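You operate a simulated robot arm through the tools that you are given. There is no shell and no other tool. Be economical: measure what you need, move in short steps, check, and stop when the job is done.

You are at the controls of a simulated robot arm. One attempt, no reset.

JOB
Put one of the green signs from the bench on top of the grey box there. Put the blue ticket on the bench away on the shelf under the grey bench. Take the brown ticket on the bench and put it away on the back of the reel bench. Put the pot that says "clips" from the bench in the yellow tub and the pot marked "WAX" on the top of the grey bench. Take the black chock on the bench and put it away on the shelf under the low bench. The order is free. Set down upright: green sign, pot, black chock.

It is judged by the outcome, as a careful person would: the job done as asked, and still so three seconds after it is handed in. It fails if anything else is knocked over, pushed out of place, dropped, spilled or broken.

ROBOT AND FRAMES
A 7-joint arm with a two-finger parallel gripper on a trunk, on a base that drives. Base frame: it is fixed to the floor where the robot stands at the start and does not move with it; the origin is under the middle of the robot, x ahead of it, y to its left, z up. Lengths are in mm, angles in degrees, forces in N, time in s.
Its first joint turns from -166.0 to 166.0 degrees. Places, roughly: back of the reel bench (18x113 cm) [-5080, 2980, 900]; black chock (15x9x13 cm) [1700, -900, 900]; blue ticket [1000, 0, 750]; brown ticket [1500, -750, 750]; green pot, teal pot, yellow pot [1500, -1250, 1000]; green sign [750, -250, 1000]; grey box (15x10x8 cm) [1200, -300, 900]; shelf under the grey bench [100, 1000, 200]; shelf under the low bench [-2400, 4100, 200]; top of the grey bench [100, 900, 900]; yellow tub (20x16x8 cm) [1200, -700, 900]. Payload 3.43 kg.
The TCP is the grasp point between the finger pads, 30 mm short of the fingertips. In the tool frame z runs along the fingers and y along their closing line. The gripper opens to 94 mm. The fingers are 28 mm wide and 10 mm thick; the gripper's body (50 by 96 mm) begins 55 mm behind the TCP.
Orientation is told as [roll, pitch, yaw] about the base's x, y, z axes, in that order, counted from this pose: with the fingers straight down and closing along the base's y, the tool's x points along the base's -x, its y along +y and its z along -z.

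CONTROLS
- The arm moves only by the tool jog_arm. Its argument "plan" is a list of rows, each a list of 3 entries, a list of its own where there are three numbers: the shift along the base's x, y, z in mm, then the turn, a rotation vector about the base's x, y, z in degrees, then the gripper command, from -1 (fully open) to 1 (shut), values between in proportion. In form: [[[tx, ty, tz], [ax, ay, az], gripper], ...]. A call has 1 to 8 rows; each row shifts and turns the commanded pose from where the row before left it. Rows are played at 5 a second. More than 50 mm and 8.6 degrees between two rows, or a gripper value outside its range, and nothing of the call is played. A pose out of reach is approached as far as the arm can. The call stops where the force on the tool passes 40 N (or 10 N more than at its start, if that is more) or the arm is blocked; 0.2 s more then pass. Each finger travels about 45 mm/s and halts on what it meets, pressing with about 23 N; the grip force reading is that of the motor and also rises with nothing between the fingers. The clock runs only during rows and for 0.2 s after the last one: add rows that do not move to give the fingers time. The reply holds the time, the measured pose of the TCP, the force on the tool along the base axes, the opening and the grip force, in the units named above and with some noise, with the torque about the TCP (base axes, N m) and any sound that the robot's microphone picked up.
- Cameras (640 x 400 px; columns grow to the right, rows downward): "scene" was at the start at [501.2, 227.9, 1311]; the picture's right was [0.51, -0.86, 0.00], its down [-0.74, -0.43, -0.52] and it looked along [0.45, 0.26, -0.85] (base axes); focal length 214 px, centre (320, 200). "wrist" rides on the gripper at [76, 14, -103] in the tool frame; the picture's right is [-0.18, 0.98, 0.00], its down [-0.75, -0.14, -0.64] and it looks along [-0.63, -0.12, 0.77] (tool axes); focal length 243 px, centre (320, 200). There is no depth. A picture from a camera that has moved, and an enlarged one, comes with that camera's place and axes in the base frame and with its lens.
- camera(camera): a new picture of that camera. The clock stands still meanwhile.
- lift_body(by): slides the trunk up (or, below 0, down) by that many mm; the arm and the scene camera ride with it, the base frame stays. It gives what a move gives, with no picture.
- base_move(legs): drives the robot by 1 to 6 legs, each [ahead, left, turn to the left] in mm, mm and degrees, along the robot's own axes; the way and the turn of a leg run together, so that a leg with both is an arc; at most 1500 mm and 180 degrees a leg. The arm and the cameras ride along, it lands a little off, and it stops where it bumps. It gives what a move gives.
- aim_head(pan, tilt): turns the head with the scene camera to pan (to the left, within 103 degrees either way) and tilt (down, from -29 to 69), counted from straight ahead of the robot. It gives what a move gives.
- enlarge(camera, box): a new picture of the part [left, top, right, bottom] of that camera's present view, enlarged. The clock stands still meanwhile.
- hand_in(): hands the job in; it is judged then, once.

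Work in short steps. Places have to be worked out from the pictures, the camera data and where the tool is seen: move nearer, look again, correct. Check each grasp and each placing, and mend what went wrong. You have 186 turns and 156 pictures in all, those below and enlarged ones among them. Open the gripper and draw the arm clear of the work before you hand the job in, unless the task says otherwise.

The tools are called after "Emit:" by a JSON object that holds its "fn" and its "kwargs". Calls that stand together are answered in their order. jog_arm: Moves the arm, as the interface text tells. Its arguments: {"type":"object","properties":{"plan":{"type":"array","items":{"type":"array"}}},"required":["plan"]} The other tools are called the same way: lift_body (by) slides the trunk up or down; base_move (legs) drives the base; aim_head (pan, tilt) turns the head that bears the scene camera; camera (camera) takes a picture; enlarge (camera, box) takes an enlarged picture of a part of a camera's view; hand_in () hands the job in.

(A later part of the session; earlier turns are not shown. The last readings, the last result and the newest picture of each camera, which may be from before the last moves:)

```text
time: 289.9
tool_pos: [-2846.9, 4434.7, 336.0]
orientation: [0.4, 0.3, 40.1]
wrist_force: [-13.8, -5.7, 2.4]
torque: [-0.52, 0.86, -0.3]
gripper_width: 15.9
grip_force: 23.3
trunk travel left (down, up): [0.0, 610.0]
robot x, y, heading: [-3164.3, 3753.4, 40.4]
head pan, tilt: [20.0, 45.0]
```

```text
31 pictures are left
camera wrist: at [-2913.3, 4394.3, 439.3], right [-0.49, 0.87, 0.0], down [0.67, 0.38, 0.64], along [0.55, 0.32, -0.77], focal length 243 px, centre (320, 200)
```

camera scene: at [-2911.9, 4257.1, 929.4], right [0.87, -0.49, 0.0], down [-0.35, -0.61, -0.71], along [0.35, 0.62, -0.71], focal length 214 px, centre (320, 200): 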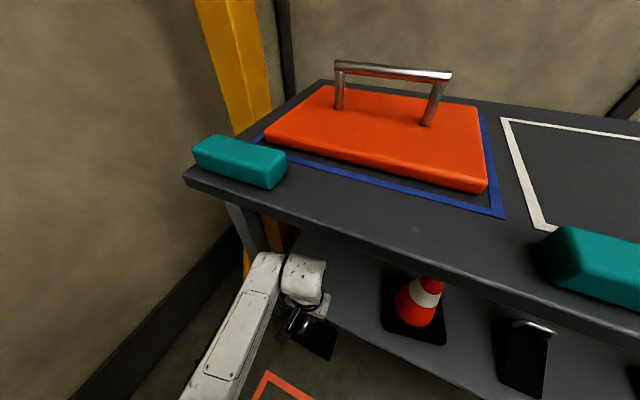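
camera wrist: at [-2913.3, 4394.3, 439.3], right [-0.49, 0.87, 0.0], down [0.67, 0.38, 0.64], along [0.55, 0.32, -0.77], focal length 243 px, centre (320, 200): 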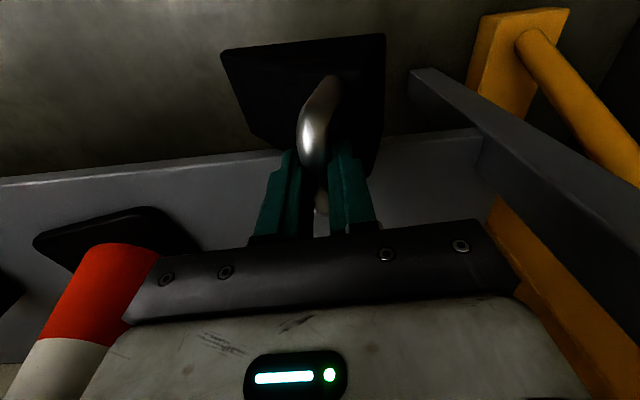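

The chock touched the shelf's front edge, so the shelf is higher than assumed. Back off and raise.

Emit:
{"fn": "jog_arm", "kwargs": {"plan": [[[-30, -22, 0], [0, 0, 0], 1], [[-10, -8, 20], [0, 0, 0], 1], [[0, 0, 40], [0, 0, 0], 1], [[0, 0, 0], [0, 0, 0], 1]]}}

Emit:
{"fn": "camera", "kwargs": {"camera": "wrist"}}

```text
time: 290.9
tool_pos: [-2882.4, 4400.0, 399.9]
orientation: [0.2, 0.2, 39.9]
wrist_force: [-0.5, -0.3, -8.5]
torque: [0.06, -0.04, 0.02]
gripper_width: 15.7
grip_force: 22.3
trunk travel left (down, up): [0.0, 610.0]
robot x, y, heading: [-3164.3, 3756.6, 40.3]
head pan, tilt: [20.0, 45.0]
```

```text
30 pictures are left
camera wrist: at [-2948.2, 4362.0, 502.8], right [-0.49, 0.87, 0.0], down [0.67, 0.38, 0.64], along [0.56, 0.32, -0.77], focal length 243 px, centre (320, 200)
```

wrist: 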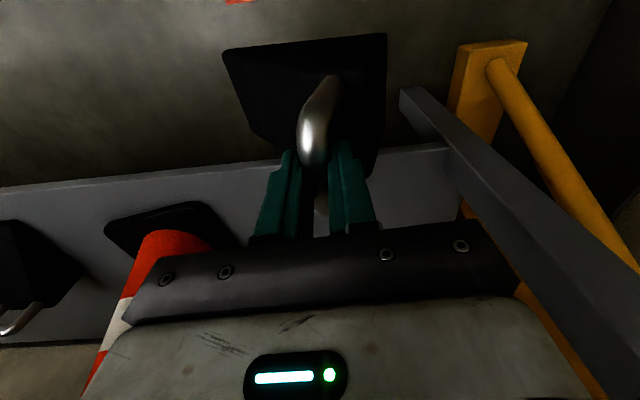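

Chock still well held. Enter again at z≈380, two steps first, checking force.

Emit:
{"fn": "jog_arm", "kwargs": {"plan": [[[10, 8, -20], [0, 0, 0], 1], [[30, 22, 0], [0, 0, 0], 1], [[30, 22, 0], [0, 0, 0], 1], [[0, 0, 0], [0, 0, 0], 1]]}}

Emit:
{"fn": "camera", "kwargs": {"camera": "scene"}}

```text
time: 291.9
tool_pos: [-2811.9, 4452.4, 381.4]
orientation: [0.2, 0.3, 39.9]
wrist_force: [-9.8, -0.7, 3.4]
torque: [-0.67, 0.77, -0.59]
gripper_width: 16.6
grip_force: 23.2
trunk travel left (down, up): [0.0, 610.0]
robot x, y, heading: [-3164.2, 3749.8, 40.7]
head pan, tilt: [20.0, 45.0]
```

```text
29 pictures are left
camera scene: at [-2911.9, 4257.0, 929.5], right [0.87, -0.49, 0.0], down [-0.35, -0.61, -0.71], along [0.35, 0.62, -0.71], focal length 214 px, centre (320, 200)
```

scene: 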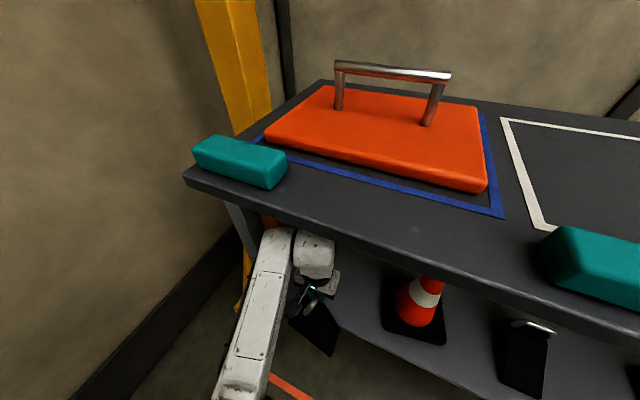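

Emit:
{"fn": "enlarge", "kwargs": {"camera": "scene", "box": [250, 220, 380, 370]}}

Emit:
{"fn": "enlarge", "kwargs": {"camera": "wrist", "box": [180, 0, 460, 240]}}

```text
2.67 times, centred on (315, 295) of scene
camera zoom: at [-2911.9, 4257.0, 929.5], right [0.87, -0.49, 0.0], down [-0.35, -0.61, -0.71], along [0.35, 0.62, -0.71], focal length 572 px, centre (333, -53)
```

zoom: 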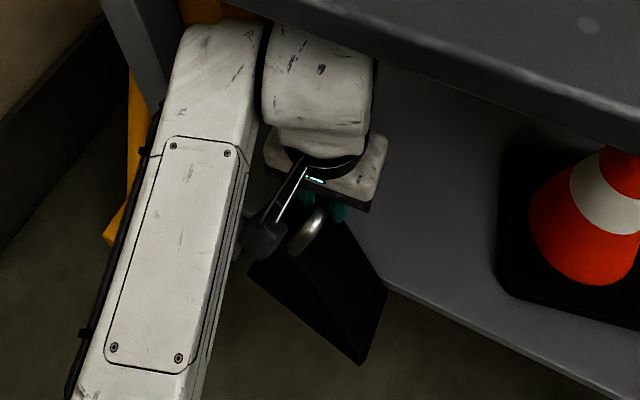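

```text
1.67 times, centred on (320, 120) of wrist
camera zoom: at [-2878.4, 4413.5, 482.8], right [-0.49, 0.87, 0.0], down [0.67, 0.38, 0.64], along [0.56, 0.32, -0.77], focal length 404 px, centre (320, 333)
```

zoom: 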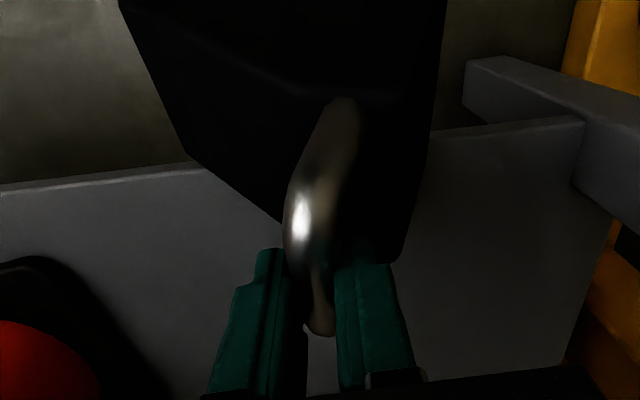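

The shelf is probably ~250 high, and the push has tilted the chock in the grip. Back off, and view it.

Emit:
{"fn": "jog_arm", "kwargs": {"plan": [[[-30, -22, 0], [0, 0, 0], 1], [[-36, -27, 0], [0, 0, 0], 1], [[-36, -27, 0], [0, 0, 0], 1], [[-36, -27, 0], [0, 0, 0], 1], [[0, 0, 0], [0, 0, 0], 1]]}}

Emit:
{"fn": "enlarge", "kwargs": {"camera": "wrist", "box": [160, 0, 480, 240]}}

Emit:
{"fn": "camera", "kwargs": {"camera": "scene"}}

```text
time: 293.1
tool_pos: [-2951.0, 4349.4, 381.0]
orientation: [0.2, 0.2, 39.9]
wrist_force: [0.3, 0.0, -8.3]
torque: [0.2, -0.17, 0.01]
gripper_width: 15.7
grip_force: 22.8
trunk travel left (down, up): [0.0, 610.0]
robot x, y, heading: [-3162.4, 3754.3, 40.4]
head pan, tilt: [20.0, 45.0]
```

```text
1.67 times, centred on (320, 120) of wrist
camera zoom: at [-3018.3, 4311.5, 483.0], right [-0.49, 0.87, 0.0], down [0.67, 0.37, 0.64], along [0.56, 0.32, -0.77], focal length 404 px, centre (320, 333)
```

zoom: 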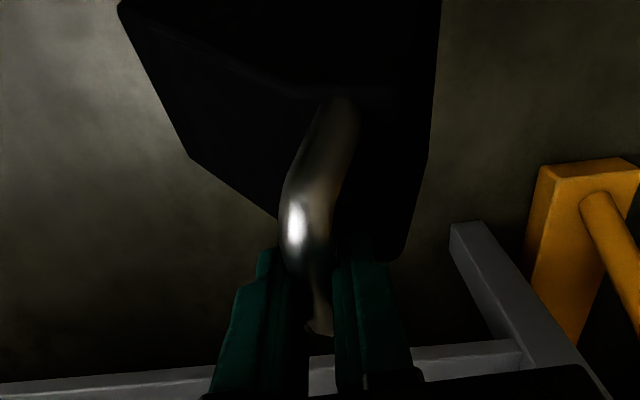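

```text
25 pictures are left
camera scene: at [-2911.6, 4256.6, 929.6], right [0.87, -0.49, 0.0], down [-0.35, -0.61, -0.71], along [0.35, 0.62, -0.71], focal length 214 px, centre (320, 200)
```

scene: 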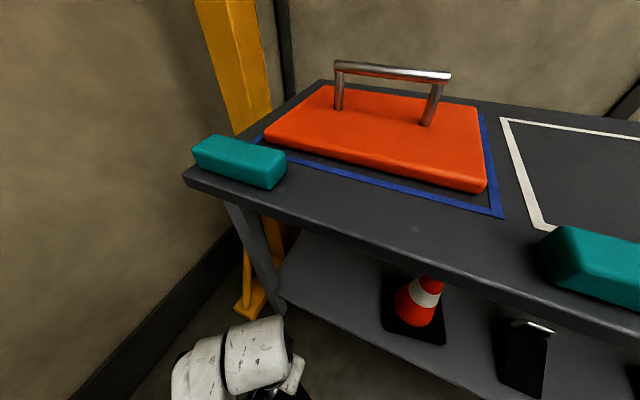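

The chock has slid along its bar. I'll set it on the clear floor here, and regrip it centrally with the tool tilted forward, which also keeps the wrist out from under the bench.

Emit:
{"fn": "jog_arm", "kwargs": {"plan": [[[0, 0, -45], [0, 0, 0], 1], [[0, 0, -45], [0, 0, 0], 1], [[0, 0, -45], [0, 0, 0], 1], [[0, 0, -45], [0, 0, 0], 1], [[0, 0, -40], [0, 0, 0], 1], [[0, 0, 0], [0, 0, 0], 1]]}}

Emit:
{"fn": "jog_arm", "kwargs": {"plan": [[[0, 0, -10], [0, 0, 0], 1], [[0, 0, -8], [0, 0, 0], 1], [[0, 0, -5], [0, 0, 0], 1], [[0, 0, 0], [0, 0, 0], 1]]}}

```text
time: 294.6
tool_pos: [-2952.0, 4353.0, 162.8]
orientation: [0.4, 0.1, 40.0]
wrist_force: [-3.1, -0.5, -1.4]
torque: [-0.16, 0.14, -0.19]
gripper_width: 16.1
grip_force: 22.9
trunk travel left (down, up): [0.0, 610.0]
robot x, y, heading: [-3165.7, 3755.8, 40.5]
head pan, tilt: [20.0, 45.0]
```

```text
time: 295.0
tool_pos: [-2959.2, 4359.7, 157.6]
orientation: [1.2, -0.2, 40.5]
wrist_force: [-5.5, 2.1, 0.9]
torque: [-0.05, 0.27, -0.25]
gripper_width: 15.6
grip_force: 23.3
trunk travel left (down, up): [0.0, 610.0]
robot x, y, heading: [-3165.7, 3751.1, 40.9]
head pan, tilt: [20.0, 45.0]
stopped in row 2: the force on the tool passed its limit at 49 N (the readings are from after the stop); the commanded pose is now the measured one
```

Contact came early, so the chock is tilted. Look.

Emit:
{"fn": "camera", "kwargs": {"camera": "wrist"}}

Emit:
{"fn": "aim_head", "kwargs": {"pan": 25, "tilt": 69}}

Emit:
{"fn": "camera", "kwargs": {"camera": "scene"}}

```text
24 pictures are left
camera wrist: at [-3025.6, 4318.4, 259.2], right [-0.5, 0.87, 0.02], down [0.67, 0.37, 0.64], along [0.55, 0.33, -0.77], focal length 243 px, centre (320, 200)
```

wrist: 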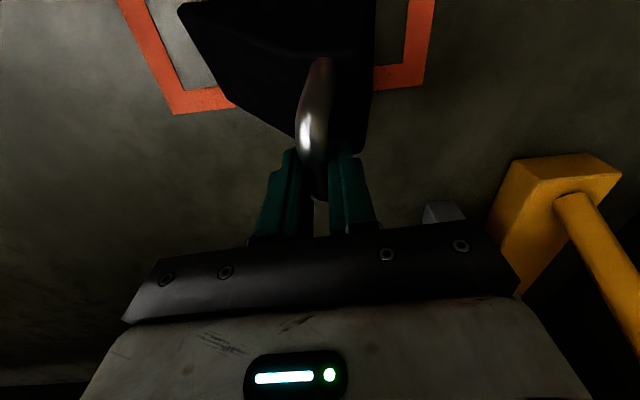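

```text
time: 295.9
tool_pos: [-2959.2, 4358.9, 157.9]
orientation: [1.2, -0.3, 40.3]
wrist_force: [-9.2, 3.1, 8.7]
torque: [-0.54, 0.65, -0.56]
gripper_width: 15.7
grip_force: 23.6
trunk travel left (down, up): [0.0, 610.0]
robot x, y, heading: [-3163.1, 3754.7, 40.7]
head pan, tilt: [25.0, 68.8]
```

```text
23 pictures are left
camera scene: at [-2930.2, 4238.3, 900.7], right [0.91, -0.41, 0.0], down [-0.39, -0.85, -0.36], along [0.15, 0.33, -0.93], focal length 214 px, centre (320, 200)
```

scene: 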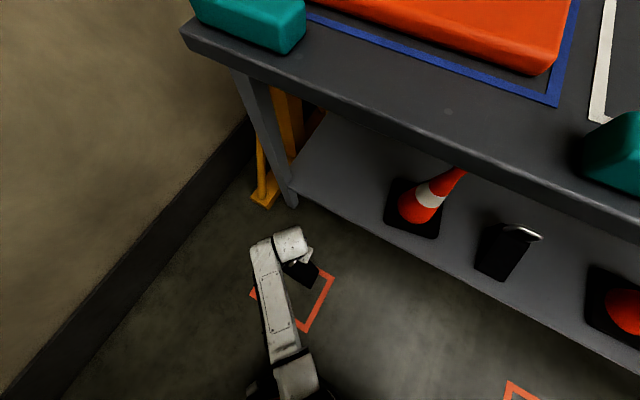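

The near side droops and the bar has slipped toward the fingertips. I lift slightly and rotate the tool (about −u) to level the chock before setting it down.

Emit:
{"fn": "jog_arm", "kwargs": {"plan": [[[-8, -6, 12], [0, 0, 0], 1], [[-12, -9, 0], [-5.0, 6.0, 0], 1], [[-12, -9, 0], [-5.0, 6.0, 0], 1], [[-12, -9, 0], [-5.0, 6.0, 0], 1], [[0, 0, 0], [0, 0, 0], 1]]}}

Emit:
{"fn": "camera", "kwargs": {"camera": "wrist"}}

```text
time: 297.1
tool_pos: [-3003.8, 4325.8, 168.3]
orientation: [1.4, 23.3, 40.6]
wrist_force: [-0.2, -0.8, -8.0]
torque: [0.38, -0.38, -0.02]
gripper_width: 15.7
grip_force: 23.2
trunk travel left (down, up): [0.0, 610.0]
robot x, y, heading: [-3165.7, 3756.6, 40.7]
head pan, tilt: [25.0, 68.8]
```

```text
22 pictures are left
camera wrist: at [-3032.4, 4315.5, 292.5], right [-0.5, 0.86, -0.05], down [0.82, 0.49, 0.29], along [0.28, 0.1, -0.96], focal length 243 px, centre (320, 200)
```

wrist: 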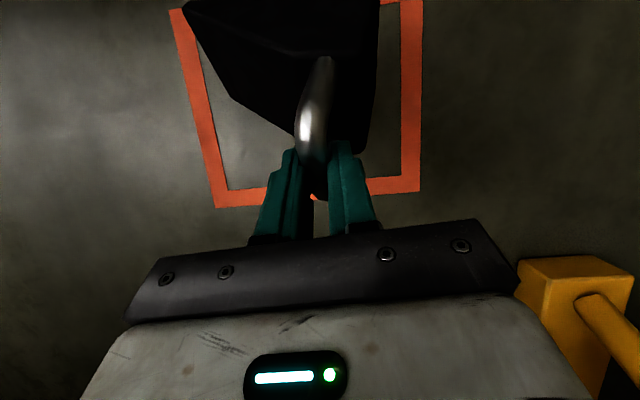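

Torque analysis shows the droop is of the low end (roll about the bar), so I undo the last rotation and roll the tool about −n by ~20° instead, then look.

Emit:
{"fn": "jog_arm", "kwargs": {"plan": [[[0, 0, 25], [5.0, -6.0, 0], 1], [[0, 0, 0], [5.0, -6.0, 0], 1], [[0, 0, 0], [5.0, -6.0, 0], 1], [[0, 0, 0], [-5.3, -4.5, 0], 1], [[0, 0, 0], [-5.3, -4.5, 0], 1], [[0, 0, 0], [-5.3, -4.5, 0], 1], [[0, 0, 0], [0, 0, 0], 1]]}}

Emit:
{"fn": "aim_head", "kwargs": {"pan": 20, "tilt": 68}}

Emit:
{"fn": "enlarge", "kwargs": {"camera": "scene", "box": [220, 200, 400, 360]}}

```text
time: 298.6
tool_pos: [-3003.2, 4325.1, 194.0]
orientation: [-19.9, -0.3, 40.4]
wrist_force: [0.4, 0.3, -7.5]
torque: [0.4, -0.05, -0.01]
gripper_width: 15.6
grip_force: 23.2
trunk travel left (down, up): [0.0, 610.0]
robot x, y, heading: [-3167.0, 3756.9, 40.6]
head pan, tilt: [25.0, 68.8]
```

```text
time: 299.3
tool_pos: [-3003.4, 4326.5, 194.3]
orientation: [-19.8, -0.2, 40.5]
wrist_force: [-0.5, -0.6, -6.9]
torque: [0.38, -0.03, 0.0]
gripper_width: 15.8
grip_force: 22.9
trunk travel left (down, up): [0.0, 610.0]
robot x, y, heading: [-3165.9, 3753.0, 40.8]
head pan, tilt: [20.0, 68.0]
```

```text
2.50 times, centred on (310, 280) of scene
camera zoom: at [-2925.7, 4237.1, 901.2], right [0.87, -0.49, 0.0], down [-0.46, -0.81, -0.37], along [0.18, 0.33, -0.93], focal length 536 px, centre (345, 0)
```

zoom: 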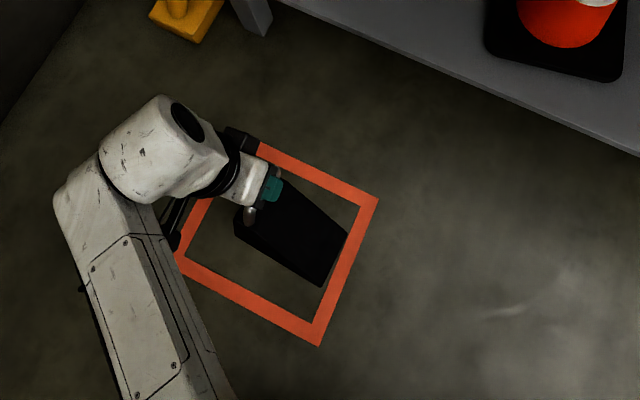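

Lower carefully and feel for contact.

Emit:
{"fn": "jog_arm", "kwargs": {"plan": [[[0, 0, -20], [0, 0, 0], 1], [[0, 0, -6], [0, 0, 0], 1], [[0, 0, -4], [0, 0, 0], 1], [[0, 0, -4], [0, 0, 0], 1], [[0, 0, -4], [0, 0, 0], 1], [[0, 0, 0], [0, 0, 0], 1]]}}

Emit:
{"fn": "jog_arm", "kwargs": {"plan": [[[0, 0, -3], [0, 0, 0], 1], [[0, 0, -3], [0, 0, 0], 1], [[0, 0, -3], [0, 0, 0], 1], [[0, 0, -3], [0, 0, 0], 1], [[0, 0, 0], [0, 0, 0], 1]]}}

```text
time: 300.7
tool_pos: [-3002.6, 4326.3, 156.2]
orientation: [-19.8, -0.3, 40.4]
wrist_force: [0.3, 0.3, -7.3]
torque: [0.39, -0.04, -0.01]
gripper_width: 15.9
grip_force: 22.8
trunk travel left (down, up): [0.0, 610.0]
robot x, y, heading: [-3166.6, 3759.3, 40.5]
head pan, tilt: [20.0, 68.0]
```

```text
time: 301.9
tool_pos: [-3002.7, 4327.2, 144.2]
orientation: [-19.8, -0.3, 40.5]
wrist_force: [0.5, -0.2, -8.2]
torque: [0.34, -0.02, 0.0]
gripper_width: 15.4
grip_force: 23.1
trunk travel left (down, up): [0.0, 610.0]
robot x, y, heading: [-3165.2, 3755.0, 40.6]
head pan, tilt: [20.0, 68.0]
```

Emit:
{"fn": "jog_arm", "kwargs": {"plan": [[[0, 0, -3], [0, 0, 0], 1], [[0, 0, -3], [0, 0, 0], 1], [[0, 0, -3], [0, 0, 0], 1], [[0, 0, 0], [0, 0, 0], 1]]}}

Emit:
{"fn": "jog_arm", "kwargs": {"plan": [[[0, 0, -3], [0, 0, 0], 1], [[0, 0, -3], [0, 0, 0], 1], [[0, 0, -3], [0, 0, 0], 1], [[0, 0, 0], [0, 0, 0], 1]]}}

```text
time: 302.9
tool_pos: [-3003.4, 4325.1, 135.9]
orientation: [-19.8, -0.2, 40.5]
wrist_force: [0.1, 0.1, -7.8]
torque: [0.38, -0.05, -0.02]
gripper_width: 15.6
grip_force: 23.4
trunk travel left (down, up): [0.0, 610.0]
robot x, y, heading: [-3166.4, 3756.0, 40.4]
head pan, tilt: [20.0, 68.0]
```

```text
time: 303.7
tool_pos: [-3003.2, 4326.3, 130.6]
orientation: [-20.0, -0.5, 40.7]
wrist_force: [2.0, -3.5, 13.5]
torque: [0.1, -0.13, 0.06]
gripper_width: 16.0
grip_force: 22.4
trunk travel left (down, up): [0.0, 610.0]
robot x, y, heading: [-3163.6, 3756.1, 40.7]
head pan, tilt: [20.0, 68.0]
stopped in row 3: the force on the tool passed its limit at 49 N (the readings are from after the stop); the commanded pose is now the measured one
```

Flat contact at ≈131. Open gently, raise the tool and look.

Emit:
{"fn": "jog_arm", "kwargs": {"plan": [[[0, 0, 1], [0, 0, 0], 0.7], [[0, 0, 0], [0, 0, 0], 0.4], [[0, 0, 0], [0, 0, 0], 0], [[0, 0, 0], [0, 0, 0], -0.4], [[0, 0, 15], [0, 0, 0], -0.4], [[-12, 16, 40], [0, 0, 0], -0.4], [[-4, 5, 40], [5.3, 4.5, 0], -0.4], [[0, 0, 0], [5.3, 4.5, 0], -0.4]]}}

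Emit:
{"fn": "jog_arm", "kwargs": {"plan": [[[0, 0, 10], [5.3, 4.5, 0], -0.4], [[-20, -15, 10], [0, 0, 0], -0.4], [[0, 0, 0], [0, 0, 0], -0.4]]}}

Emit:
{"fn": "camera", "kwargs": {"camera": "wrist"}}

```text
time: 305.5
tool_pos: [-3020.0, 4346.1, 227.5]
orientation: [-5.9, -0.4, 40.6]
wrist_force: [0.2, -0.2, 0.2]
torque: [0.01, -0.02, 0.0]
gripper_width: 65.8
grip_force: 0.1
trunk travel left (down, up): [0.0, 610.0]
robot x, y, heading: [-3163.8, 3754.4, 40.3]
head pan, tilt: [20.0, 68.0]
```

```text
time: 306.3
tool_pos: [-3039.3, 4331.9, 247.6]
orientation: [1.0, -0.5, 40.5]
wrist_force: [-0.2, 0.3, 0.1]
torque: [0.01, -0.01, -0.01]
gripper_width: 65.9
grip_force: 0.1
trunk travel left (down, up): [0.0, 610.0]
robot x, y, heading: [-3163.4, 3757.6, 40.8]
head pan, tilt: [20.0, 68.0]
```

```text
20 pictures are left
camera wrist: at [-3105.3, 4290.1, 348.4], right [-0.5, 0.87, 0.02], down [0.67, 0.37, 0.65], along [0.55, 0.33, -0.76], focal length 243 px, centre (320, 200)
```

wrist: 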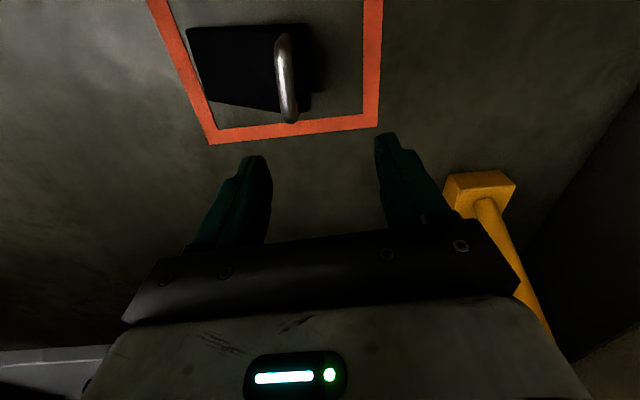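

Chock stands upright on the floor; bar centre ≈(-3036,4298), along 35°. I align, tilt the tool 35° forward and come down over it.

Emit:
{"fn": "jog_arm", "kwargs": {"plan": [[[0, -8, 0], [0, 0, -5.3], -0.4], [[1, -7, -8], [4.06, -5.7, 0], -0.4], [[1, -7, -8], [4.06, -5.7, 0], -0.4], [[1, -7, -8], [4.06, -5.7, 0], -0.4], [[0, -5, -8], [4.06, -5.7, 0], -0.4], [[0, 0, -8], [4.06, -5.7, 0], -0.4], [[0, 0, -30], [0, 0, 0], -0.4], [[0, 0, 0], [0, 0, 0], -0.4]]}}

Emit:
{"fn": "camera", "kwargs": {"camera": "wrist"}}

```text
time: 308.1
tool_pos: [-3038.4, 4298.6, 177.0]
orientation: [1.3, -35.6, 34.9]
wrist_force: [-0.2, 0.9, -0.4]
torque: [-0.01, 0.02, 0.02]
gripper_width: 65.8
grip_force: 0.0
trunk travel left (down, up): [0.0, 610.0]
robot x, y, heading: [-3162.6, 3753.7, 40.6]
head pan, tilt: [20.0, 68.0]
```

```text
19 pictures are left
camera wrist: at [-3144.0, 4237.0, 215.2], right [-0.45, 0.88, 0.12], down [0.29, 0.01, 0.96], along [0.84, 0.47, -0.26], focal length 243 px, centre (320, 200)
```

wrist: 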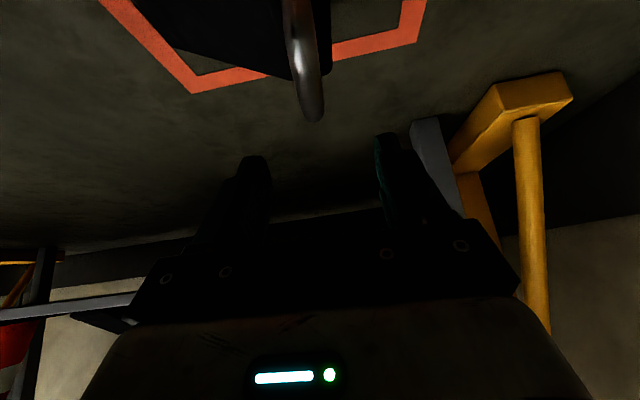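

Aligned within a few mm; shift slightly, descend, and grip.

Emit:
{"fn": "jog_arm", "kwargs": {"plan": [[[8, 2, -25], [0, 0, 0], -0.4], [[0, 0, -25], [0, 0, 0], -0.4], [[0, 0, -16], [0, 0, 0], -0.4], [[0, 0, 0], [0, 0, 0], 0.3], [[0, 0, 0], [0, 0, 0], 1], [[0, 0, 0], [0, 0, 0], 1], [[0, 0, 0], [0, 0, 0], 1]]}}

Emit:
{"fn": "jog_arm", "kwargs": {"plan": [[[0, 0, 4], [0, 0, 0], 1], [[0, 0, 8], [0, 0, 0], 1], [[0, 0, 20], [0, 0, 0], 1], [[0, 0, 0], [0, 0, 0], 1]]}}

```text
time: 309.7
tool_pos: [-3030.3, 4301.5, 108.8]
orientation: [1.3, -35.5, 35.0]
wrist_force: [-6.6, 0.2, 3.8]
torque: [0.0, 0.11, -0.56]
gripper_width: 20.5
grip_force: 23.2
trunk travel left (down, up): [0.0, 610.0]
robot x, y, heading: [-3162.0, 3757.4, 40.7]
head pan, tilt: [20.0, 68.0]
```

```text
time: 310.7
tool_pos: [-3029.2, 4300.7, 142.1]
orientation: [1.2, -35.5, 35.0]
wrist_force: [0.7, 0.3, -7.9]
torque: [0.17, 0.06, -0.03]
gripper_width: 20.1
grip_force: 22.6
trunk travel left (down, up): [0.0, 610.0]
robot x, y, heading: [-3164.8, 3753.3, 40.7]
head pan, tilt: [20.0, 68.0]
```

Held squarely (20 mm, level). Raise to z≈376 and go toward the shelf.

Emit:
{"fn": "jog_arm", "kwargs": {"plan": [[[0, 0, 46], [0, 0, 0], 1], [[0, 0, 47], [0, 0, 0], 1], [[0, 0, 47], [0, 0, 0], 1], [[0, 0, 47], [0, 0, 0], 1], [[0, 0, 47], [0, 0, 0], 1], [[30, 22, 0], [0, 0, 0], 1], [[36, 26.5, 0], [0, 0, 0], 1], [[36, 26.5, 0], [0, 0, 0], 1]]}}

Emit:
{"fn": "jog_arm", "kwargs": {"plan": [[[36, 26.5, 0], [0, 0, 0], 1], [[30, 22, 0], [0, 0, 0], 1], [[0, 0, 0], [0, 0, 0], 1]]}}

Emit:
{"fn": "aim_head", "kwargs": {"pan": 20, "tilt": 50}}

Emit:
{"fn": "camera", "kwargs": {"camera": "scene"}}

```text
time: 312.5
tool_pos: [-2929.0, 4378.0, 374.3]
orientation: [1.2, -35.3, 35.1]
wrist_force: [0.0, -0.2, -7.5]
torque: [0.16, 0.01, 0.02]
gripper_width: 20.2
grip_force: 23.0
trunk travel left (down, up): [0.0, 610.0]
robot x, y, heading: [-3166.0, 3754.7, 40.6]
head pan, tilt: [20.0, 68.0]
```

```text
time: 313.3
tool_pos: [-2860.1, 4424.7, 373.8]
orientation: [1.2, -35.4, 35.1]
wrist_force: [-0.2, 1.1, -8.0]
torque: [0.1, 0.03, 0.01]
gripper_width: 20.2
grip_force: 22.9
trunk travel left (down, up): [0.0, 610.0]
robot x, y, heading: [-3160.1, 3754.2, 40.8]
head pan, tilt: [20.0, 68.0]
```

```text
time: 314.1
tool_pos: [-2862.2, 4425.0, 374.9]
orientation: [1.1, -35.5, 35.2]
wrist_force: [0.4, 0.3, -7.8]
torque: [0.14, 0.03, -0.03]
gripper_width: 20.1
grip_force: 22.7
trunk travel left (down, up): [0.0, 610.0]
robot x, y, heading: [-3162.3, 3755.8, 40.6]
head pan, tilt: [20.0, 50.0]
```

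```text
18 pictures are left
camera scene: at [-2916.0, 4254.7, 922.5], right [0.87, -0.49, 0.0], down [-0.38, -0.67, -0.64], along [0.31, 0.56, -0.77], focal length 214 px, centre (320, 200)
```

scene: 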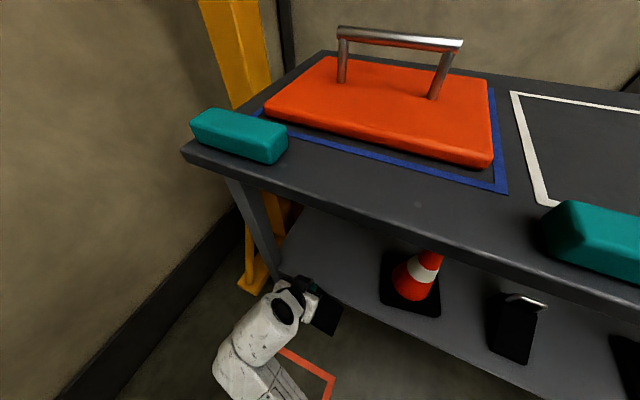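

Continue inward in two stages with force checks.

Emit:
{"fn": "jog_arm", "kwargs": {"plan": [[[32, 24, 0], [0, 0, 0], 1], [[24, 18, 0], [0, 0, 0], 1], [[0, 0, 0], [0, 0, 0], 1]]}}

Emit:
{"fn": "jog_arm", "kwargs": {"plan": [[[32, 24, 0], [0, 0, 0], 1], [[32, 24, 0], [0, 0, 0], 1], [[0, 0, 0], [0, 0, 0], 1]]}}

Emit:
{"fn": "enlarge", "kwargs": {"camera": "scene", "box": [230, 190, 430, 350]}}

```text
time: 314.9
tool_pos: [-2807.1, 4465.9, 376.2]
orientation: [1.3, -35.4, 35.2]
wrist_force: [-0.1, -0.2, -7.7]
torque: [0.15, 0.03, 0.04]
gripper_width: 20.2
grip_force: 22.7
trunk travel left (down, up): [0.0, 610.0]
robot x, y, heading: [-3163.6, 3753.0, 40.4]
head pan, tilt: [20.0, 50.0]
```

```text
time: 315.7
tool_pos: [-2743.7, 4510.6, 378.4]
orientation: [1.3, -35.4, 35.0]
wrist_force: [-0.1, 0.0, -8.2]
torque: [0.14, 0.03, -0.03]
gripper_width: 20.2
grip_force: 23.1
trunk travel left (down, up): [0.0, 610.0]
robot x, y, heading: [-3161.4, 3758.6, 40.5]
head pan, tilt: [20.0, 50.0]
```

```text
2.50 times, centred on (330, 270) of scene
camera zoom: at [-2915.9, 4254.8, 922.5], right [0.87, -0.49, 0.0], down [-0.38, -0.67, -0.64], along [0.31, 0.56, -0.77], focal length 536 px, centre (295, 25)
```

zoom: 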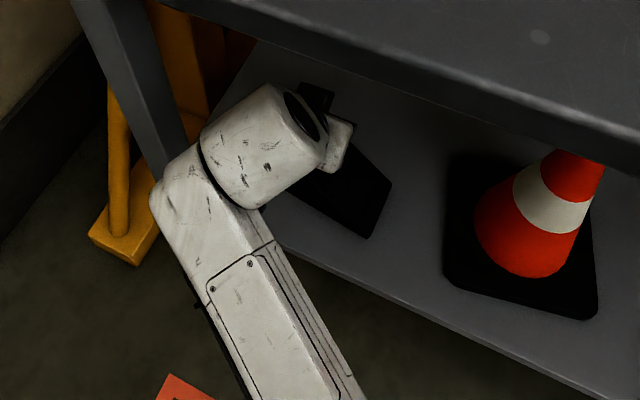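

Chock is over the shelf with margin. Lower gently to contact.

Emit:
{"fn": "jog_arm", "kwargs": {"plan": [[[0, 0, -5], [0, 0, 0], 1], [[0, 0, -5], [0, 0, 0], 1], [[0, 0, -4], [0, 0, 0], 1], [[0, 0, -4], [0, 0, 0], 1], [[0, 0, 0], [0, 0, 0], 1]]}}

Emit:
{"fn": "jog_arm", "kwargs": {"plan": [[[0, 0, -4], [0, 0, 0], 1], [[0, 0, -4], [0, 0, 0], 1], [[0, 0, -4], [0, 0, 0], 1], [[0, 0, -4], [0, 0, 0], 1], [[0, 0, 0], [0, 0, 0], 1]]}}

Emit:
{"fn": "jog_arm", "kwargs": {"plan": [[[0, 0, -3], [0, 0, 0], 1], [[0, 0, -3], [0, 0, 0], 1], [[0, 0, -3], [0, 0, 0], 1], [[0, 0, 0], [0, 0, 0], 1]]}}

```text
time: 316.9
tool_pos: [-2740.5, 4511.9, 356.1]
orientation: [1.0, -35.3, 35.0]
wrist_force: [0.0, -0.4, -7.6]
torque: [0.22, 0.08, -0.02]
gripper_width: 20.0
grip_force: 23.2
trunk travel left (down, up): [0.0, 610.0]
robot x, y, heading: [-3162.7, 3755.5, 40.7]
head pan, tilt: [20.0, 50.0]
```

```text
time: 317.9
tool_pos: [-2740.2, 4518.8, 347.6]
orientation: [1.6, -36.2, 34.9]
wrist_force: [-1.4, -8.1, 7.8]
torque: [-0.07, 0.03, -0.03]
gripper_width: 20.4
grip_force: 23.2
trunk travel left (down, up): [0.0, 610.0]
robot x, y, heading: [-3161.5, 3755.1, 40.7]
head pan, tilt: [20.0, 50.0]
stopped in row 5: the force on the tool passed its limit at 42 N (the readings are from after the stop); the commanded pose is now the measured one
```

```text
time: 318.5
tool_pos: [-2738.0, 4521.3, 347.5]
orientation: [1.8, -36.7, 34.7]
wrist_force: [-4.0, -10.3, 11.8]
torque: [-0.21, 0.17, -0.06]
gripper_width: 20.3
grip_force: 22.9
trunk travel left (down, up): [0.0, 610.0]
robot x, y, heading: [-3166.1, 3752.3, 40.7]
head pan, tilt: [20.0, 50.0]
stopped in row 2: the force on the tool passed its limit at 41 N (the readings are from after the stop); the commanded pose is now the measured one
```

Contact on the shelf at ≈347 (shelf ≈239). Ease up, open, and withdraw along the tool axis.

Emit:
{"fn": "jog_arm", "kwargs": {"plan": [[[0, 0, 3], [0, 0, 0], 1], [[0, 0, 0], [0, 0, 0], 0.5], [[0, 0, 0], [0, 0, 0], 0.2], [[0, 0, 0], [0, 0, 0], -0.2], [[0, 0, 0], [0, 0, 0], -0.2], [[-9, -7, 16], [0, 0, 0], -0.2], [[-14, -10, 24], [0, 0, 0], -0.2], [[-9, -7, 14], [0, 0, 0], -0.2]]}}

Emit:
{"fn": "camera", "kwargs": {"camera": "wrist"}}

```text
time: 320.3
tool_pos: [-2770.6, 4497.7, 404.5]
orientation: [1.9, -36.8, 34.8]
wrist_force: [0.0, -0.1, 0.8]
torque: [0.02, -0.01, -0.03]
gripper_width: 56.6
grip_force: 0.1
trunk travel left (down, up): [0.0, 610.0]
robot x, y, heading: [-3166.5, 3755.7, 40.8]
head pan, tilt: [20.0, 50.0]
```

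```text
16 pictures are left
camera wrist: at [-2875.9, 4435.9, 440.3], right [-0.45, 0.88, 0.13], down [0.28, 0.0, 0.96], along [0.85, 0.47, -0.24], focal length 243 px, centre (320, 200)
```

wrist: 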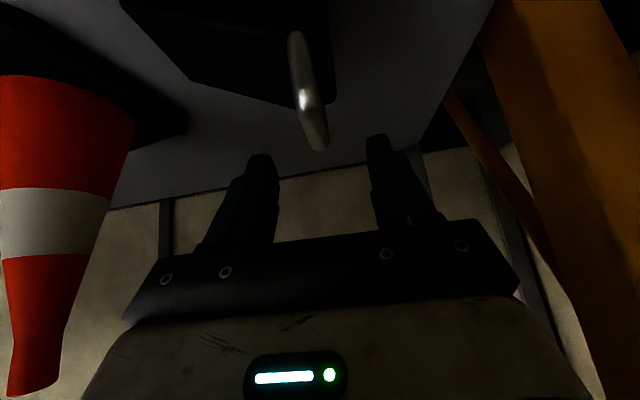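

Chock stands upright on the shelf. Withdraw the arm fully, untilt, then leave.

Emit:
{"fn": "jog_arm", "kwargs": {"plan": [[[-35, -26, 0], [0, 0, 0], 0.5], [[-35, -26, 0], [0, 0, 0], 0.5], [[-35, -26, 0], [0, 0, 0], 0.5], [[-35, -26, 0], [0, 0, 0], 0.5], [[-35, -26, 0], [0, 0, 0], 0.5], [[-35, -26, 0], [0, 0, 0], 0.5], [[-35, -26, 0], [0, 0, 0], 0.5], [[-35, -26, 0], [0, 0, 0], 0.5]]}}

Emit:
{"fn": "jog_arm", "kwargs": {"plan": [[[0, -20, 10], [-4.06, 5.7, 0], 0.5], [[0, -20, 10], [-4.06, 5.7, 0], 0.5], [[0, -20, 10], [-4.06, 5.7, 0], 0.5], [[0, -20, 10], [-4.06, 5.7, 0], 0.5], [[0, -20, 10], [-4.06, 5.7, 0], 0.5], [[0, -20, 0], [0, 0, 0], 0.5], [[0, -20, 0], [0, 0, 0], 0.5], [[0, 0, 0], [0, 0, 0], 0.5]]}}

```text
time: 322.1
tool_pos: [-3047.2, 4291.4, 404.9]
orientation: [1.0, -36.7, 36.3]
wrist_force: [-0.4, 0.0, -1.2]
torque: [0.03, -0.03, -0.02]
gripper_width: 23.7
grip_force: 0.1
out of reach, approached as far as the arm can: row 8
trunk travel left (down, up): [0.0, 610.0]
robot x, y, heading: [-3160.7, 3756.4, 40.9]
head pan, tilt: [20.0, 50.0]
```

```text
time: 323.2
tool_pos: [-2969.3, 4239.4, 454.1]
orientation: [-0.1, -17.6, 35.2]
wrist_force: [0.5, -0.5, 0.6]
torque: [-0.04, 0.02, 0.01]
gripper_width: 23.4
grip_force: 0.1
trunk travel left (down, up): [0.0, 610.0]
robot x, y, heading: [-3163.3, 3752.5, 40.8]
head pan, tilt: [20.0, 50.0]
stopped in row 5: the arm was blocked; the commanded pose is now the measured one
```

The arm met a limit while folding. Move it slightly outward while finishing the untilt.

Emit:
{"fn": "jog_arm", "kwargs": {"plan": [[[10, 10, 15], [0, 0, 0], 0.5], [[10, 8, 10], [-4.06, 5.7, 0], 0.5], [[10, 8, 10], [-4.06, 5.7, 0], 0.5], [[0, 0, 10], [-2.3, 3.2, 0], 0.5], [[0, 0, 0], [0, 0, 0], 0.5]]}}

```text
time: 324.4
tool_pos: [-2938.8, 4265.0, 499.9]
orientation: [-0.2, 0.4, 35.3]
wrist_force: [0.0, -0.5, -0.3]
torque: [0.01, -0.01, 0.01]
gripper_width: 23.7
grip_force: 0.0
trunk travel left (down, up): [0.0, 610.0]
robot x, y, heading: [-3161.8, 3755.5, 40.7]
head pan, tilt: [20.0, 50.0]
```

Now drive out: right, back, square up; then raise the trunk.

Emit:
{"fn": "base_move", "kwargs": {"legs": [[0, -420, 0], [-250, 0, 0], [0, 0, -4.2]]}}

Emit:
{"fn": "lift_body", "kwargs": {"by": 400}}

Emit:
{"fn": "lift_body", "kwargs": {"by": 200}}

```text
time: 328.8
tool_pos: [-2810.9, 3774.0, 499.8]
orientation: [-0.1, 0.4, 31.7]
wrist_force: [0.7, 0.8, -0.4]
torque: [0.0, 0.0, 0.0]
gripper_width: 23.6
grip_force: 0.1
trunk travel left (down, up): [0.0, 610.0]
robot x, y, heading: [-3066.2, 3280.7, 37.2]
head pan, tilt: [20.0, 50.0]
```

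```text
time: 332.7
tool_pos: [-2810.0, 3774.1, 899.4]
orientation: [-0.2, 0.4, 31.7]
wrist_force: [-0.2, 0.6, 1.0]
torque: [0.01, 0.0, -0.04]
gripper_width: 23.4
grip_force: 0.1
trunk travel left (down, up): [-400.0, 210.0]
robot x, y, heading: [-3070.3, 3278.0, 37.2]
head pan, tilt: [20.0, 50.0]
```

```text
time: 334.8
tool_pos: [-2811.3, 3773.9, 1099.3]
orientation: [-0.3, 0.4, 31.7]
wrist_force: [-1.2, 0.3, 0.4]
torque: [-0.01, 0.01, 0.02]
gripper_width: 23.9
grip_force: 0.1
trunk travel left (down, up): [-600.0, 10.0]
robot x, y, heading: [-3066.0, 3281.2, 37.1]
head pan, tilt: [20.0, 50.0]
```

Chock job is done. Drive right along the aisle back to the brown ticket.

Emit:
{"fn": "base_move", "kwargs": {"legs": [[0, -1450, 0], [0, -1450, 0], [0, -1450, 0]]}}

```text
time: 355.6
tool_pos: [-219.4, 276.0, 1100.9]
orientation: [-0.3, 0.4, 30.8]
wrist_force: [0.5, 0.3, 0.5]
torque: [-0.01, 0.0, 0.0]
gripper_width: 23.5
grip_force: 0.0
trunk travel left (down, up): [-600.0, 10.0]
robot x, y, heading: [-484.7, -213.7, 36.0]
head pan, tilt: [20.0, 50.0]
```

Emit:
{"fn": "base_move", "kwargs": {"legs": [[0, -1480, 0.5], [420, 0, 0]]}}

Emit:
{"fn": "aim_head", "kwargs": {"pan": 0, "tilt": 50}}

Emit:
{"fn": "camera", "kwargs": {"camera": "scene"}}

```text
time: 365.4
tool_pos: [1025.5, -708.4, 1099.0]
orientation: [-0.2, 0.3, 30.4]
wrist_force: [0.2, -0.4, -0.7]
torque: [-0.01, -0.02, 0.03]
gripper_width: 23.6
grip_force: 0.0
trunk travel left (down, up): [-600.0, 10.0]
robot x, y, heading: [758.9, -1203.3, 35.9]
head pan, tilt: [20.0, 50.0]
```

```text
time: 366.2
tool_pos: [1026.0, -708.4, 1100.0]
orientation: [-0.3, 0.2, 30.4]
wrist_force: [0.1, -1.0, 0.3]
torque: [0.03, 0.01, 0.02]
gripper_width: 23.7
grip_force: 0.1
trunk travel left (down, up): [-600.0, 10.0]
robot x, y, heading: [759.9, -1199.5, 36.0]
head pan, tilt: [0.0, 50.0]
```

```text
15 pictures are left
camera scene: at [1066.6, -738.6, 1522.1], right [0.59, -0.81, 0.0], down [-0.62, -0.45, -0.64], along [0.52, 0.38, -0.77], focal length 214 px, centre (320, 200)
```

scene: 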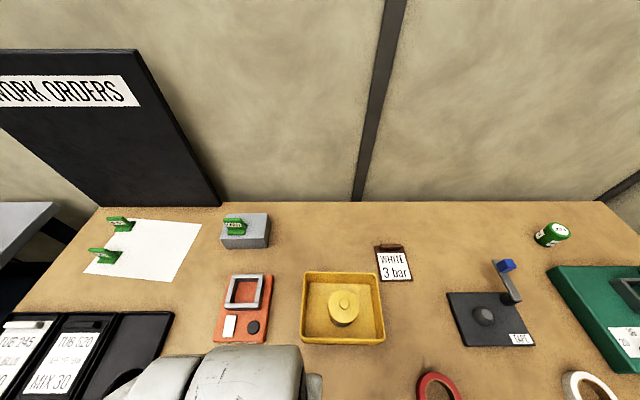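

All in order. Brown ticket bar ≈(1466,-723). Move above it turning the tool to close along n.

Emit:
{"fn": "jog_arm", "kwargs": {"plan": [[[43, -1, 0], [0, 0, -8.4], -0.1], [[43, -1, 0], [0, 0, -8.4], -0.1], [[43, -1, 0], [0, 0, -8.4], -0.1], [[43, -1, 0], [0, 0, -8.4], -0.1], [[43, -1, 0], [0, 0, -8.4], -0.1], [[43, -1, 0], [0, 0, -8.4], -0.1], [[43, -1, 0], [0, 0, -8.4], -0.1], [[43, -1, 0], [0, 0, -8.4], -0.1]]}}

Emit:
{"fn": "jog_arm", "kwargs": {"plan": [[[43, -1, 0], [0, 0, -8.4], -0.1], [[30, -1, -10], [0, 0, -8.4], -0.1], [[0, 0, -30], [0, 0, 0], -0.1], [[0, 0, 0], [0, 0, 0], -0.1]]}}

Emit:
{"fn": "camera", "kwargs": {"camera": "wrist"}}

```text
time: 368.0
tool_pos: [1370.4, -715.1, 1097.5]
orientation: [-0.3, 0.3, -36.9]
wrist_force: [-0.9, -0.6, -0.2]
torque: [0.0, -0.01, 0.01]
gripper_width: 51.7
grip_force: 0.0
trunk travel left (down, up): [-600.0, 10.0]
robot x, y, heading: [757.9, -1197.9, 35.9]
head pan, tilt: [0.0, 50.0]
```

```text
time: 369.0
tool_pos: [1441.9, -718.4, 1057.8]
orientation: [-0.3, 0.4, -53.7]
wrist_force: [-0.9, -0.1, 0.1]
torque: [0.01, 0.03, 0.0]
gripper_width: 51.8
grip_force: 0.0
trunk travel left (down, up): [-600.0, 10.0]
robot x, y, heading: [760.1, -1195.9, 35.8]
head pan, tilt: [0.0, 50.0]
```

```text
14 pictures are left
camera wrist: at [1409.5, -649.8, 1159.8], right [0.9, 0.43, -0.01], down [0.34, -0.69, 0.64], along [0.27, -0.58, -0.77], focal length 243 px, centre (320, 200)
```

wrist: 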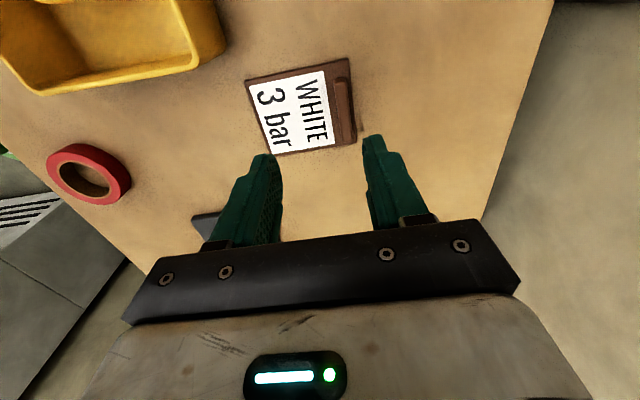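

Bar centre ≈(1472,-725), along -49°. Align, descend and check once before closing.

Emit:
{"fn": "jog_arm", "kwargs": {"plan": [[[15, -3, -35], [0, 0, 2.1], -0.1], [[15, -3.5, -35], [0, 0, 2.1], -0.1], [[0, 0, -30], [0, 0, 0], -0.1], [[0, 0, 0], [0, 0, 0], -0.1]]}}

Emit:
{"fn": "camera", "kwargs": {"camera": "wrist"}}

```text
time: 370.0
tool_pos: [1473.7, -723.6, 958.4]
orientation: [-0.3, 0.3, -49.4]
wrist_force: [0.8, -0.3, -0.5]
torque: [0.02, -0.01, 0.0]
gripper_width: 51.7
grip_force: 0.0
trunk travel left (down, up): [-600.0, 10.0]
robot x, y, heading: [759.8, -1197.3, 35.8]
head pan, tilt: [0.0, 50.0]
```

```text
13 pictures are left
camera wrist: at [1436.3, -658.7, 1059.7], right [0.87, 0.5, -0.01], down [0.39, -0.66, 0.64], along [0.31, -0.55, -0.77], focal length 243 px, centre (320, 200)
```

wrist: 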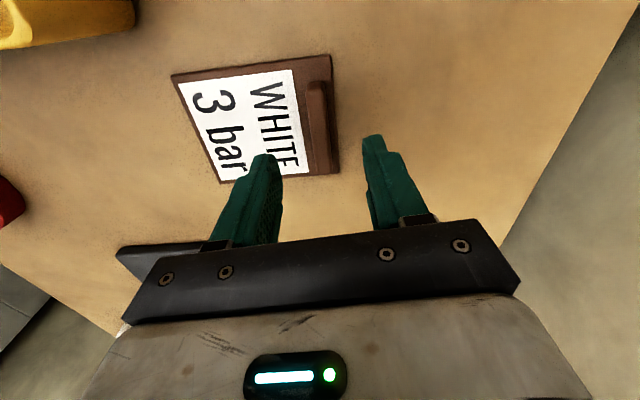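

Emit:
{"fn": "jog_arm", "kwargs": {"plan": [[[-1.5, -1, -30], [0, 0, 0], -0.1], [[0, 0, -16], [0, 0, 0], -0.1], [[0, 0, -4], [0, 0, 0], -0.1], [[0, 0, 0], [0, 0, 0], 0.5], [[0, 0, 0], [0, 0, 0], 1], [[0, 0, 0], [0, 0, 0], 1], [[0, 0, 0], [0, 0, 0], 1]]}}

Emit:
{"fn": "jog_arm", "kwargs": {"plan": [[[0, 0, 15], [0, 0, 0], 1], [[0, 0, 45], [0, 0, 0], 1], [[0, 0, 45], [0, 0, 0], 1], [[-16, -12, 40], [0, 0, 8.5], 1], [[-20, -15, 30], [0, 0, 8.5], 1], [[-24, -18, 0], [0, 0, 8.5], 1], [[-24, -18, 0], [0, 0, 8.5], 1], [[-24, -18, 0], [0, 0, 8.5], 1]]}}

Emit:
{"fn": "jog_arm", "kwargs": {"plan": [[[-24, -18, 0], [0, 0, 8.5], 1], [[-24, -18, 0], [0, 0, 8.5], 1], [[-24, -18, 0], [0, 0, 8.5], 1], [[-24, -18, 0], [0, 0, 8.5], 1], [[-24, -18, 0], [0, 0, 8.5], 1], [[0, 0, 0], [0, 0, 0], 1]]}}

Emit:
{"fn": "camera", "kwargs": {"camera": "wrist"}}

```text
time: 371.6
tool_pos: [1470.3, -727.4, 909.1]
orientation: [-0.3, 0.4, -49.4]
wrist_force: [-0.5, -0.7, 1.2]
torque: [0.01, -0.03, -0.01]
gripper_width: 13.0
grip_force: 23.1
trunk travel left (down, up): [-600.0, 10.0]
robot x, y, heading: [761.3, -1200.2, 35.6]
head pan, tilt: [0.0, 50.0]
```

```text
time: 373.4
tool_pos: [1362.1, -806.7, 1083.4]
orientation: [-0.3, 0.5, -6.8]
wrist_force: [-0.1, -0.3, -0.2]
torque: [0.0, -0.06, 0.0]
gripper_width: 13.1
grip_force: 23.2
trunk travel left (down, up): [-600.0, 10.0]
robot x, y, heading: [761.7, -1198.9, 36.0]
head pan, tilt: [0.0, 50.0]
```

```text
time: 374.8
tool_pos: [1242.4, -898.8, 1085.2]
orientation: [-0.3, 0.4, 35.8]
wrist_force: [0.1, 0.0, -0.6]
torque: [0.01, 0.02, -0.02]
gripper_width: 13.1
grip_force: 23.7
trunk travel left (down, up): [-600.0, 10.0]
robot x, y, heading: [758.6, -1197.8, 36.0]
head pan, tilt: [0.0, 50.0]
```

```text
12 pictures are left
camera wrist: at [1174.1, -931.2, 1187.6], right [-0.42, 0.91, -0.01], down [0.7, 0.33, 0.64], along [0.58, 0.27, -0.77], focal length 243 px, centre (320, 200)
```

wrist: 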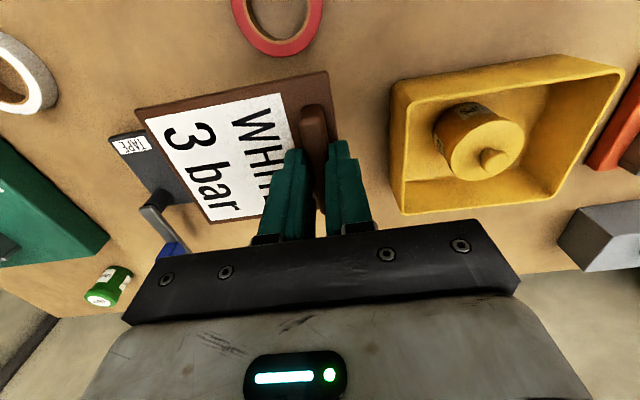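

Ticket held. Back out and drive along the aisle toward the reel-bench corridor.

Emit:
{"fn": "base_move", "kwargs": {"legs": [[-440, 0, 0], [0, 1450, 0], [0, 1450, 0]]}}

```text
time: 391.3
tool_pos: [-790.7, 1242.5, 1086.0]
orientation: [-0.3, 0.4, 33.8]
wrist_force: [0.0, 0.4, 0.0]
torque: [-0.01, 0.0, 0.01]
gripper_width: 13.0
grip_force: 23.0
trunk travel left (down, up): [-600.0, 10.0]
robot x, y, heading: [-1279.8, 959.2, 34.2]
head pan, tilt: [0.0, 50.0]
```

Emit:
{"fn": "base_move", "kwargs": {"legs": [[0, 0, 2.3], [-75, 0, 0], [0, 1430, 0], [0, 1430, 0]]}}

```text
time: 406.1
tool_pos: [-2615.5, 3485.7, 1086.1]
orientation: [-0.3, 0.4, 38.3]
wrist_force: [-1.0, 0.9, -0.8]
torque: [0.06, 0.03, 0.01]
gripper_width: 13.3
grip_force: 23.0
trunk travel left (down, up): [-600.0, 10.0]
robot x, y, heading: [-3085.7, 3163.7, 38.1]
head pan, tilt: [0.0, 50.0]
```

Turn to face the wall benches and look toward the reel bench.

Emit:
{"fn": "base_move", "kwargs": {"legs": [[0, 0, 88.4]]}}

Emit:
{"fn": "aim_head", "kwargs": {"pan": 55, "tilt": 40}}

Emit:
{"fn": "camera", "kwargs": {"camera": "scene"}}

```text
time: 410.3
tool_pos: [-3404.3, 3636.0, 1085.0]
orientation: [-0.4, 0.4, 127.8]
wrist_force: [-1.0, 0.6, -1.1]
torque: [-0.02, 0.05, 0.01]
gripper_width: 13.2
grip_force: 22.7
trunk travel left (down, up): [-600.0, 10.0]
robot x, y, heading: [-3085.0, 3163.5, 128.0]
head pan, tilt: [0.0, 50.0]
```

```text
time: 411.5
tool_pos: [-3403.9, 3636.9, 1085.8]
orientation: [-0.3, 0.4, 127.8]
wrist_force: [-0.3, -0.1, -0.8]
torque: [0.02, 0.01, -0.01]
gripper_width: 13.0
grip_force: 23.1
trunk travel left (down, up): [-600.0, 10.0]
robot x, y, heading: [-3082.1, 3159.6, 127.8]
head pan, tilt: [55.0, 40.0]
```

```text
11 pictures are left
camera scene: at [-3596.0, 3386.8, 1536.3], right [-0.05, 1.0, 0.0], down [0.64, 0.03, -0.77], along [-0.76, -0.04, -0.64], focal length 214 px, centre (320, 200)
```

scene: 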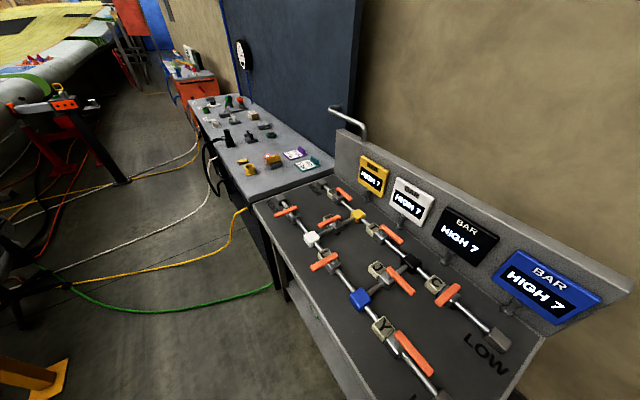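

Emit:
{"fn": "enlarge", "kwargs": {"camera": "scene", "box": [180, 80, 340, 210]}}

```text
3.08 times, centred on (260, 145) of scene
camera zoom: at [-3596.0, 3386.8, 1536.3], right [-0.05, 1.0, 0.0], down [0.64, 0.03, -0.77], along [-0.76, -0.04, -0.64], focal length 660 px, centre (505, 369)
```

zoom: 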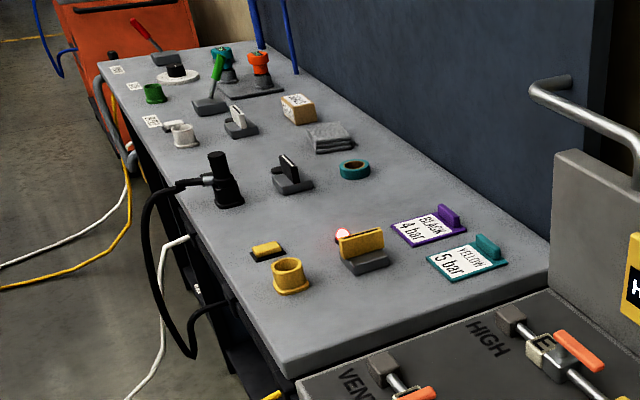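

The back of the reel bench already holds tickets at n≈-1838 and -1997; the next free slot is n≈-2130. I turn the tool +90° (plate pointing forward, bar to the front), raise, and drive into the corridor ahead of the green hose.

Emit:
{"fn": "jog_arm", "kwargs": {"plan": [[[0, 0, 15], [0, 0, 8.5], 1], [[0, 0, 15], [0, 0, 8.5], 1], [[0, 0, 15], [0, 0, 8.5], 1], [[0, 0, 15], [0, 0, 8.5], 1], [[0, 0, 15], [0, 0, 8.5], 1], [[0, 0, 15], [0, 0, 8.5], 1], [[0, 0, 0], [0, 0, 8.5], 1], [[0, 0, 0], [0, 0, 8.5], 1]]}}

Emit:
{"fn": "jog_arm", "kwargs": {"plan": [[[0, 0, 0], [0, 0, 8.5], 1], [[0, 0, 0], [0, 0, 8.5], 1], [[0, 0, 0], [0, 0, 3.5], 1], [[0, 0, 0], [0, 0, 0], 1]]}}

Emit:
{"fn": "base_move", "kwargs": {"legs": [[0, 0, -1.3], [230, 0, 0], [0, 880, 0]]}}

```text
time: 413.3
tool_pos: [-3402.2, 3638.4, 1175.5]
orientation: [-0.3, 0.4, -164.1]
wrist_force: [0.3, 0.6, -1.4]
torque: [0.0, -0.02, 0.01]
gripper_width: 13.3
grip_force: 22.9
trunk travel left (down, up): [-600.0, 10.0]
robot x, y, heading: [-3084.9, 3165.1, 128.1]
head pan, tilt: [55.0, 40.0]
```

```text
time: 414.3
tool_pos: [-3404.9, 3637.1, 1175.4]
orientation: [-0.3, 0.3, -143.6]
wrist_force: [0.4, -0.9, 0.1]
torque: [0.0, 0.01, -0.01]
gripper_width: 13.2
grip_force: 22.9
trunk travel left (down, up): [-600.0, 10.0]
robot x, y, heading: [-3085.0, 3168.3, 128.2]
head pan, tilt: [55.0, 40.0]
```

```text
time: 420.7
tool_pos: [-4250.9, 3293.7, 1175.3]
orientation: [-0.3, 0.4, -144.9]
wrist_force: [0.0, -0.8, -0.5]
torque: [-0.02, -0.02, -0.02]
gripper_width: 13.2
grip_force: 22.9
trunk travel left (down, up): [-600.0, 10.0]
robot x, y, heading: [-3942.6, 2816.6, 126.7]
head pan, tilt: [55.0, 40.0]
```

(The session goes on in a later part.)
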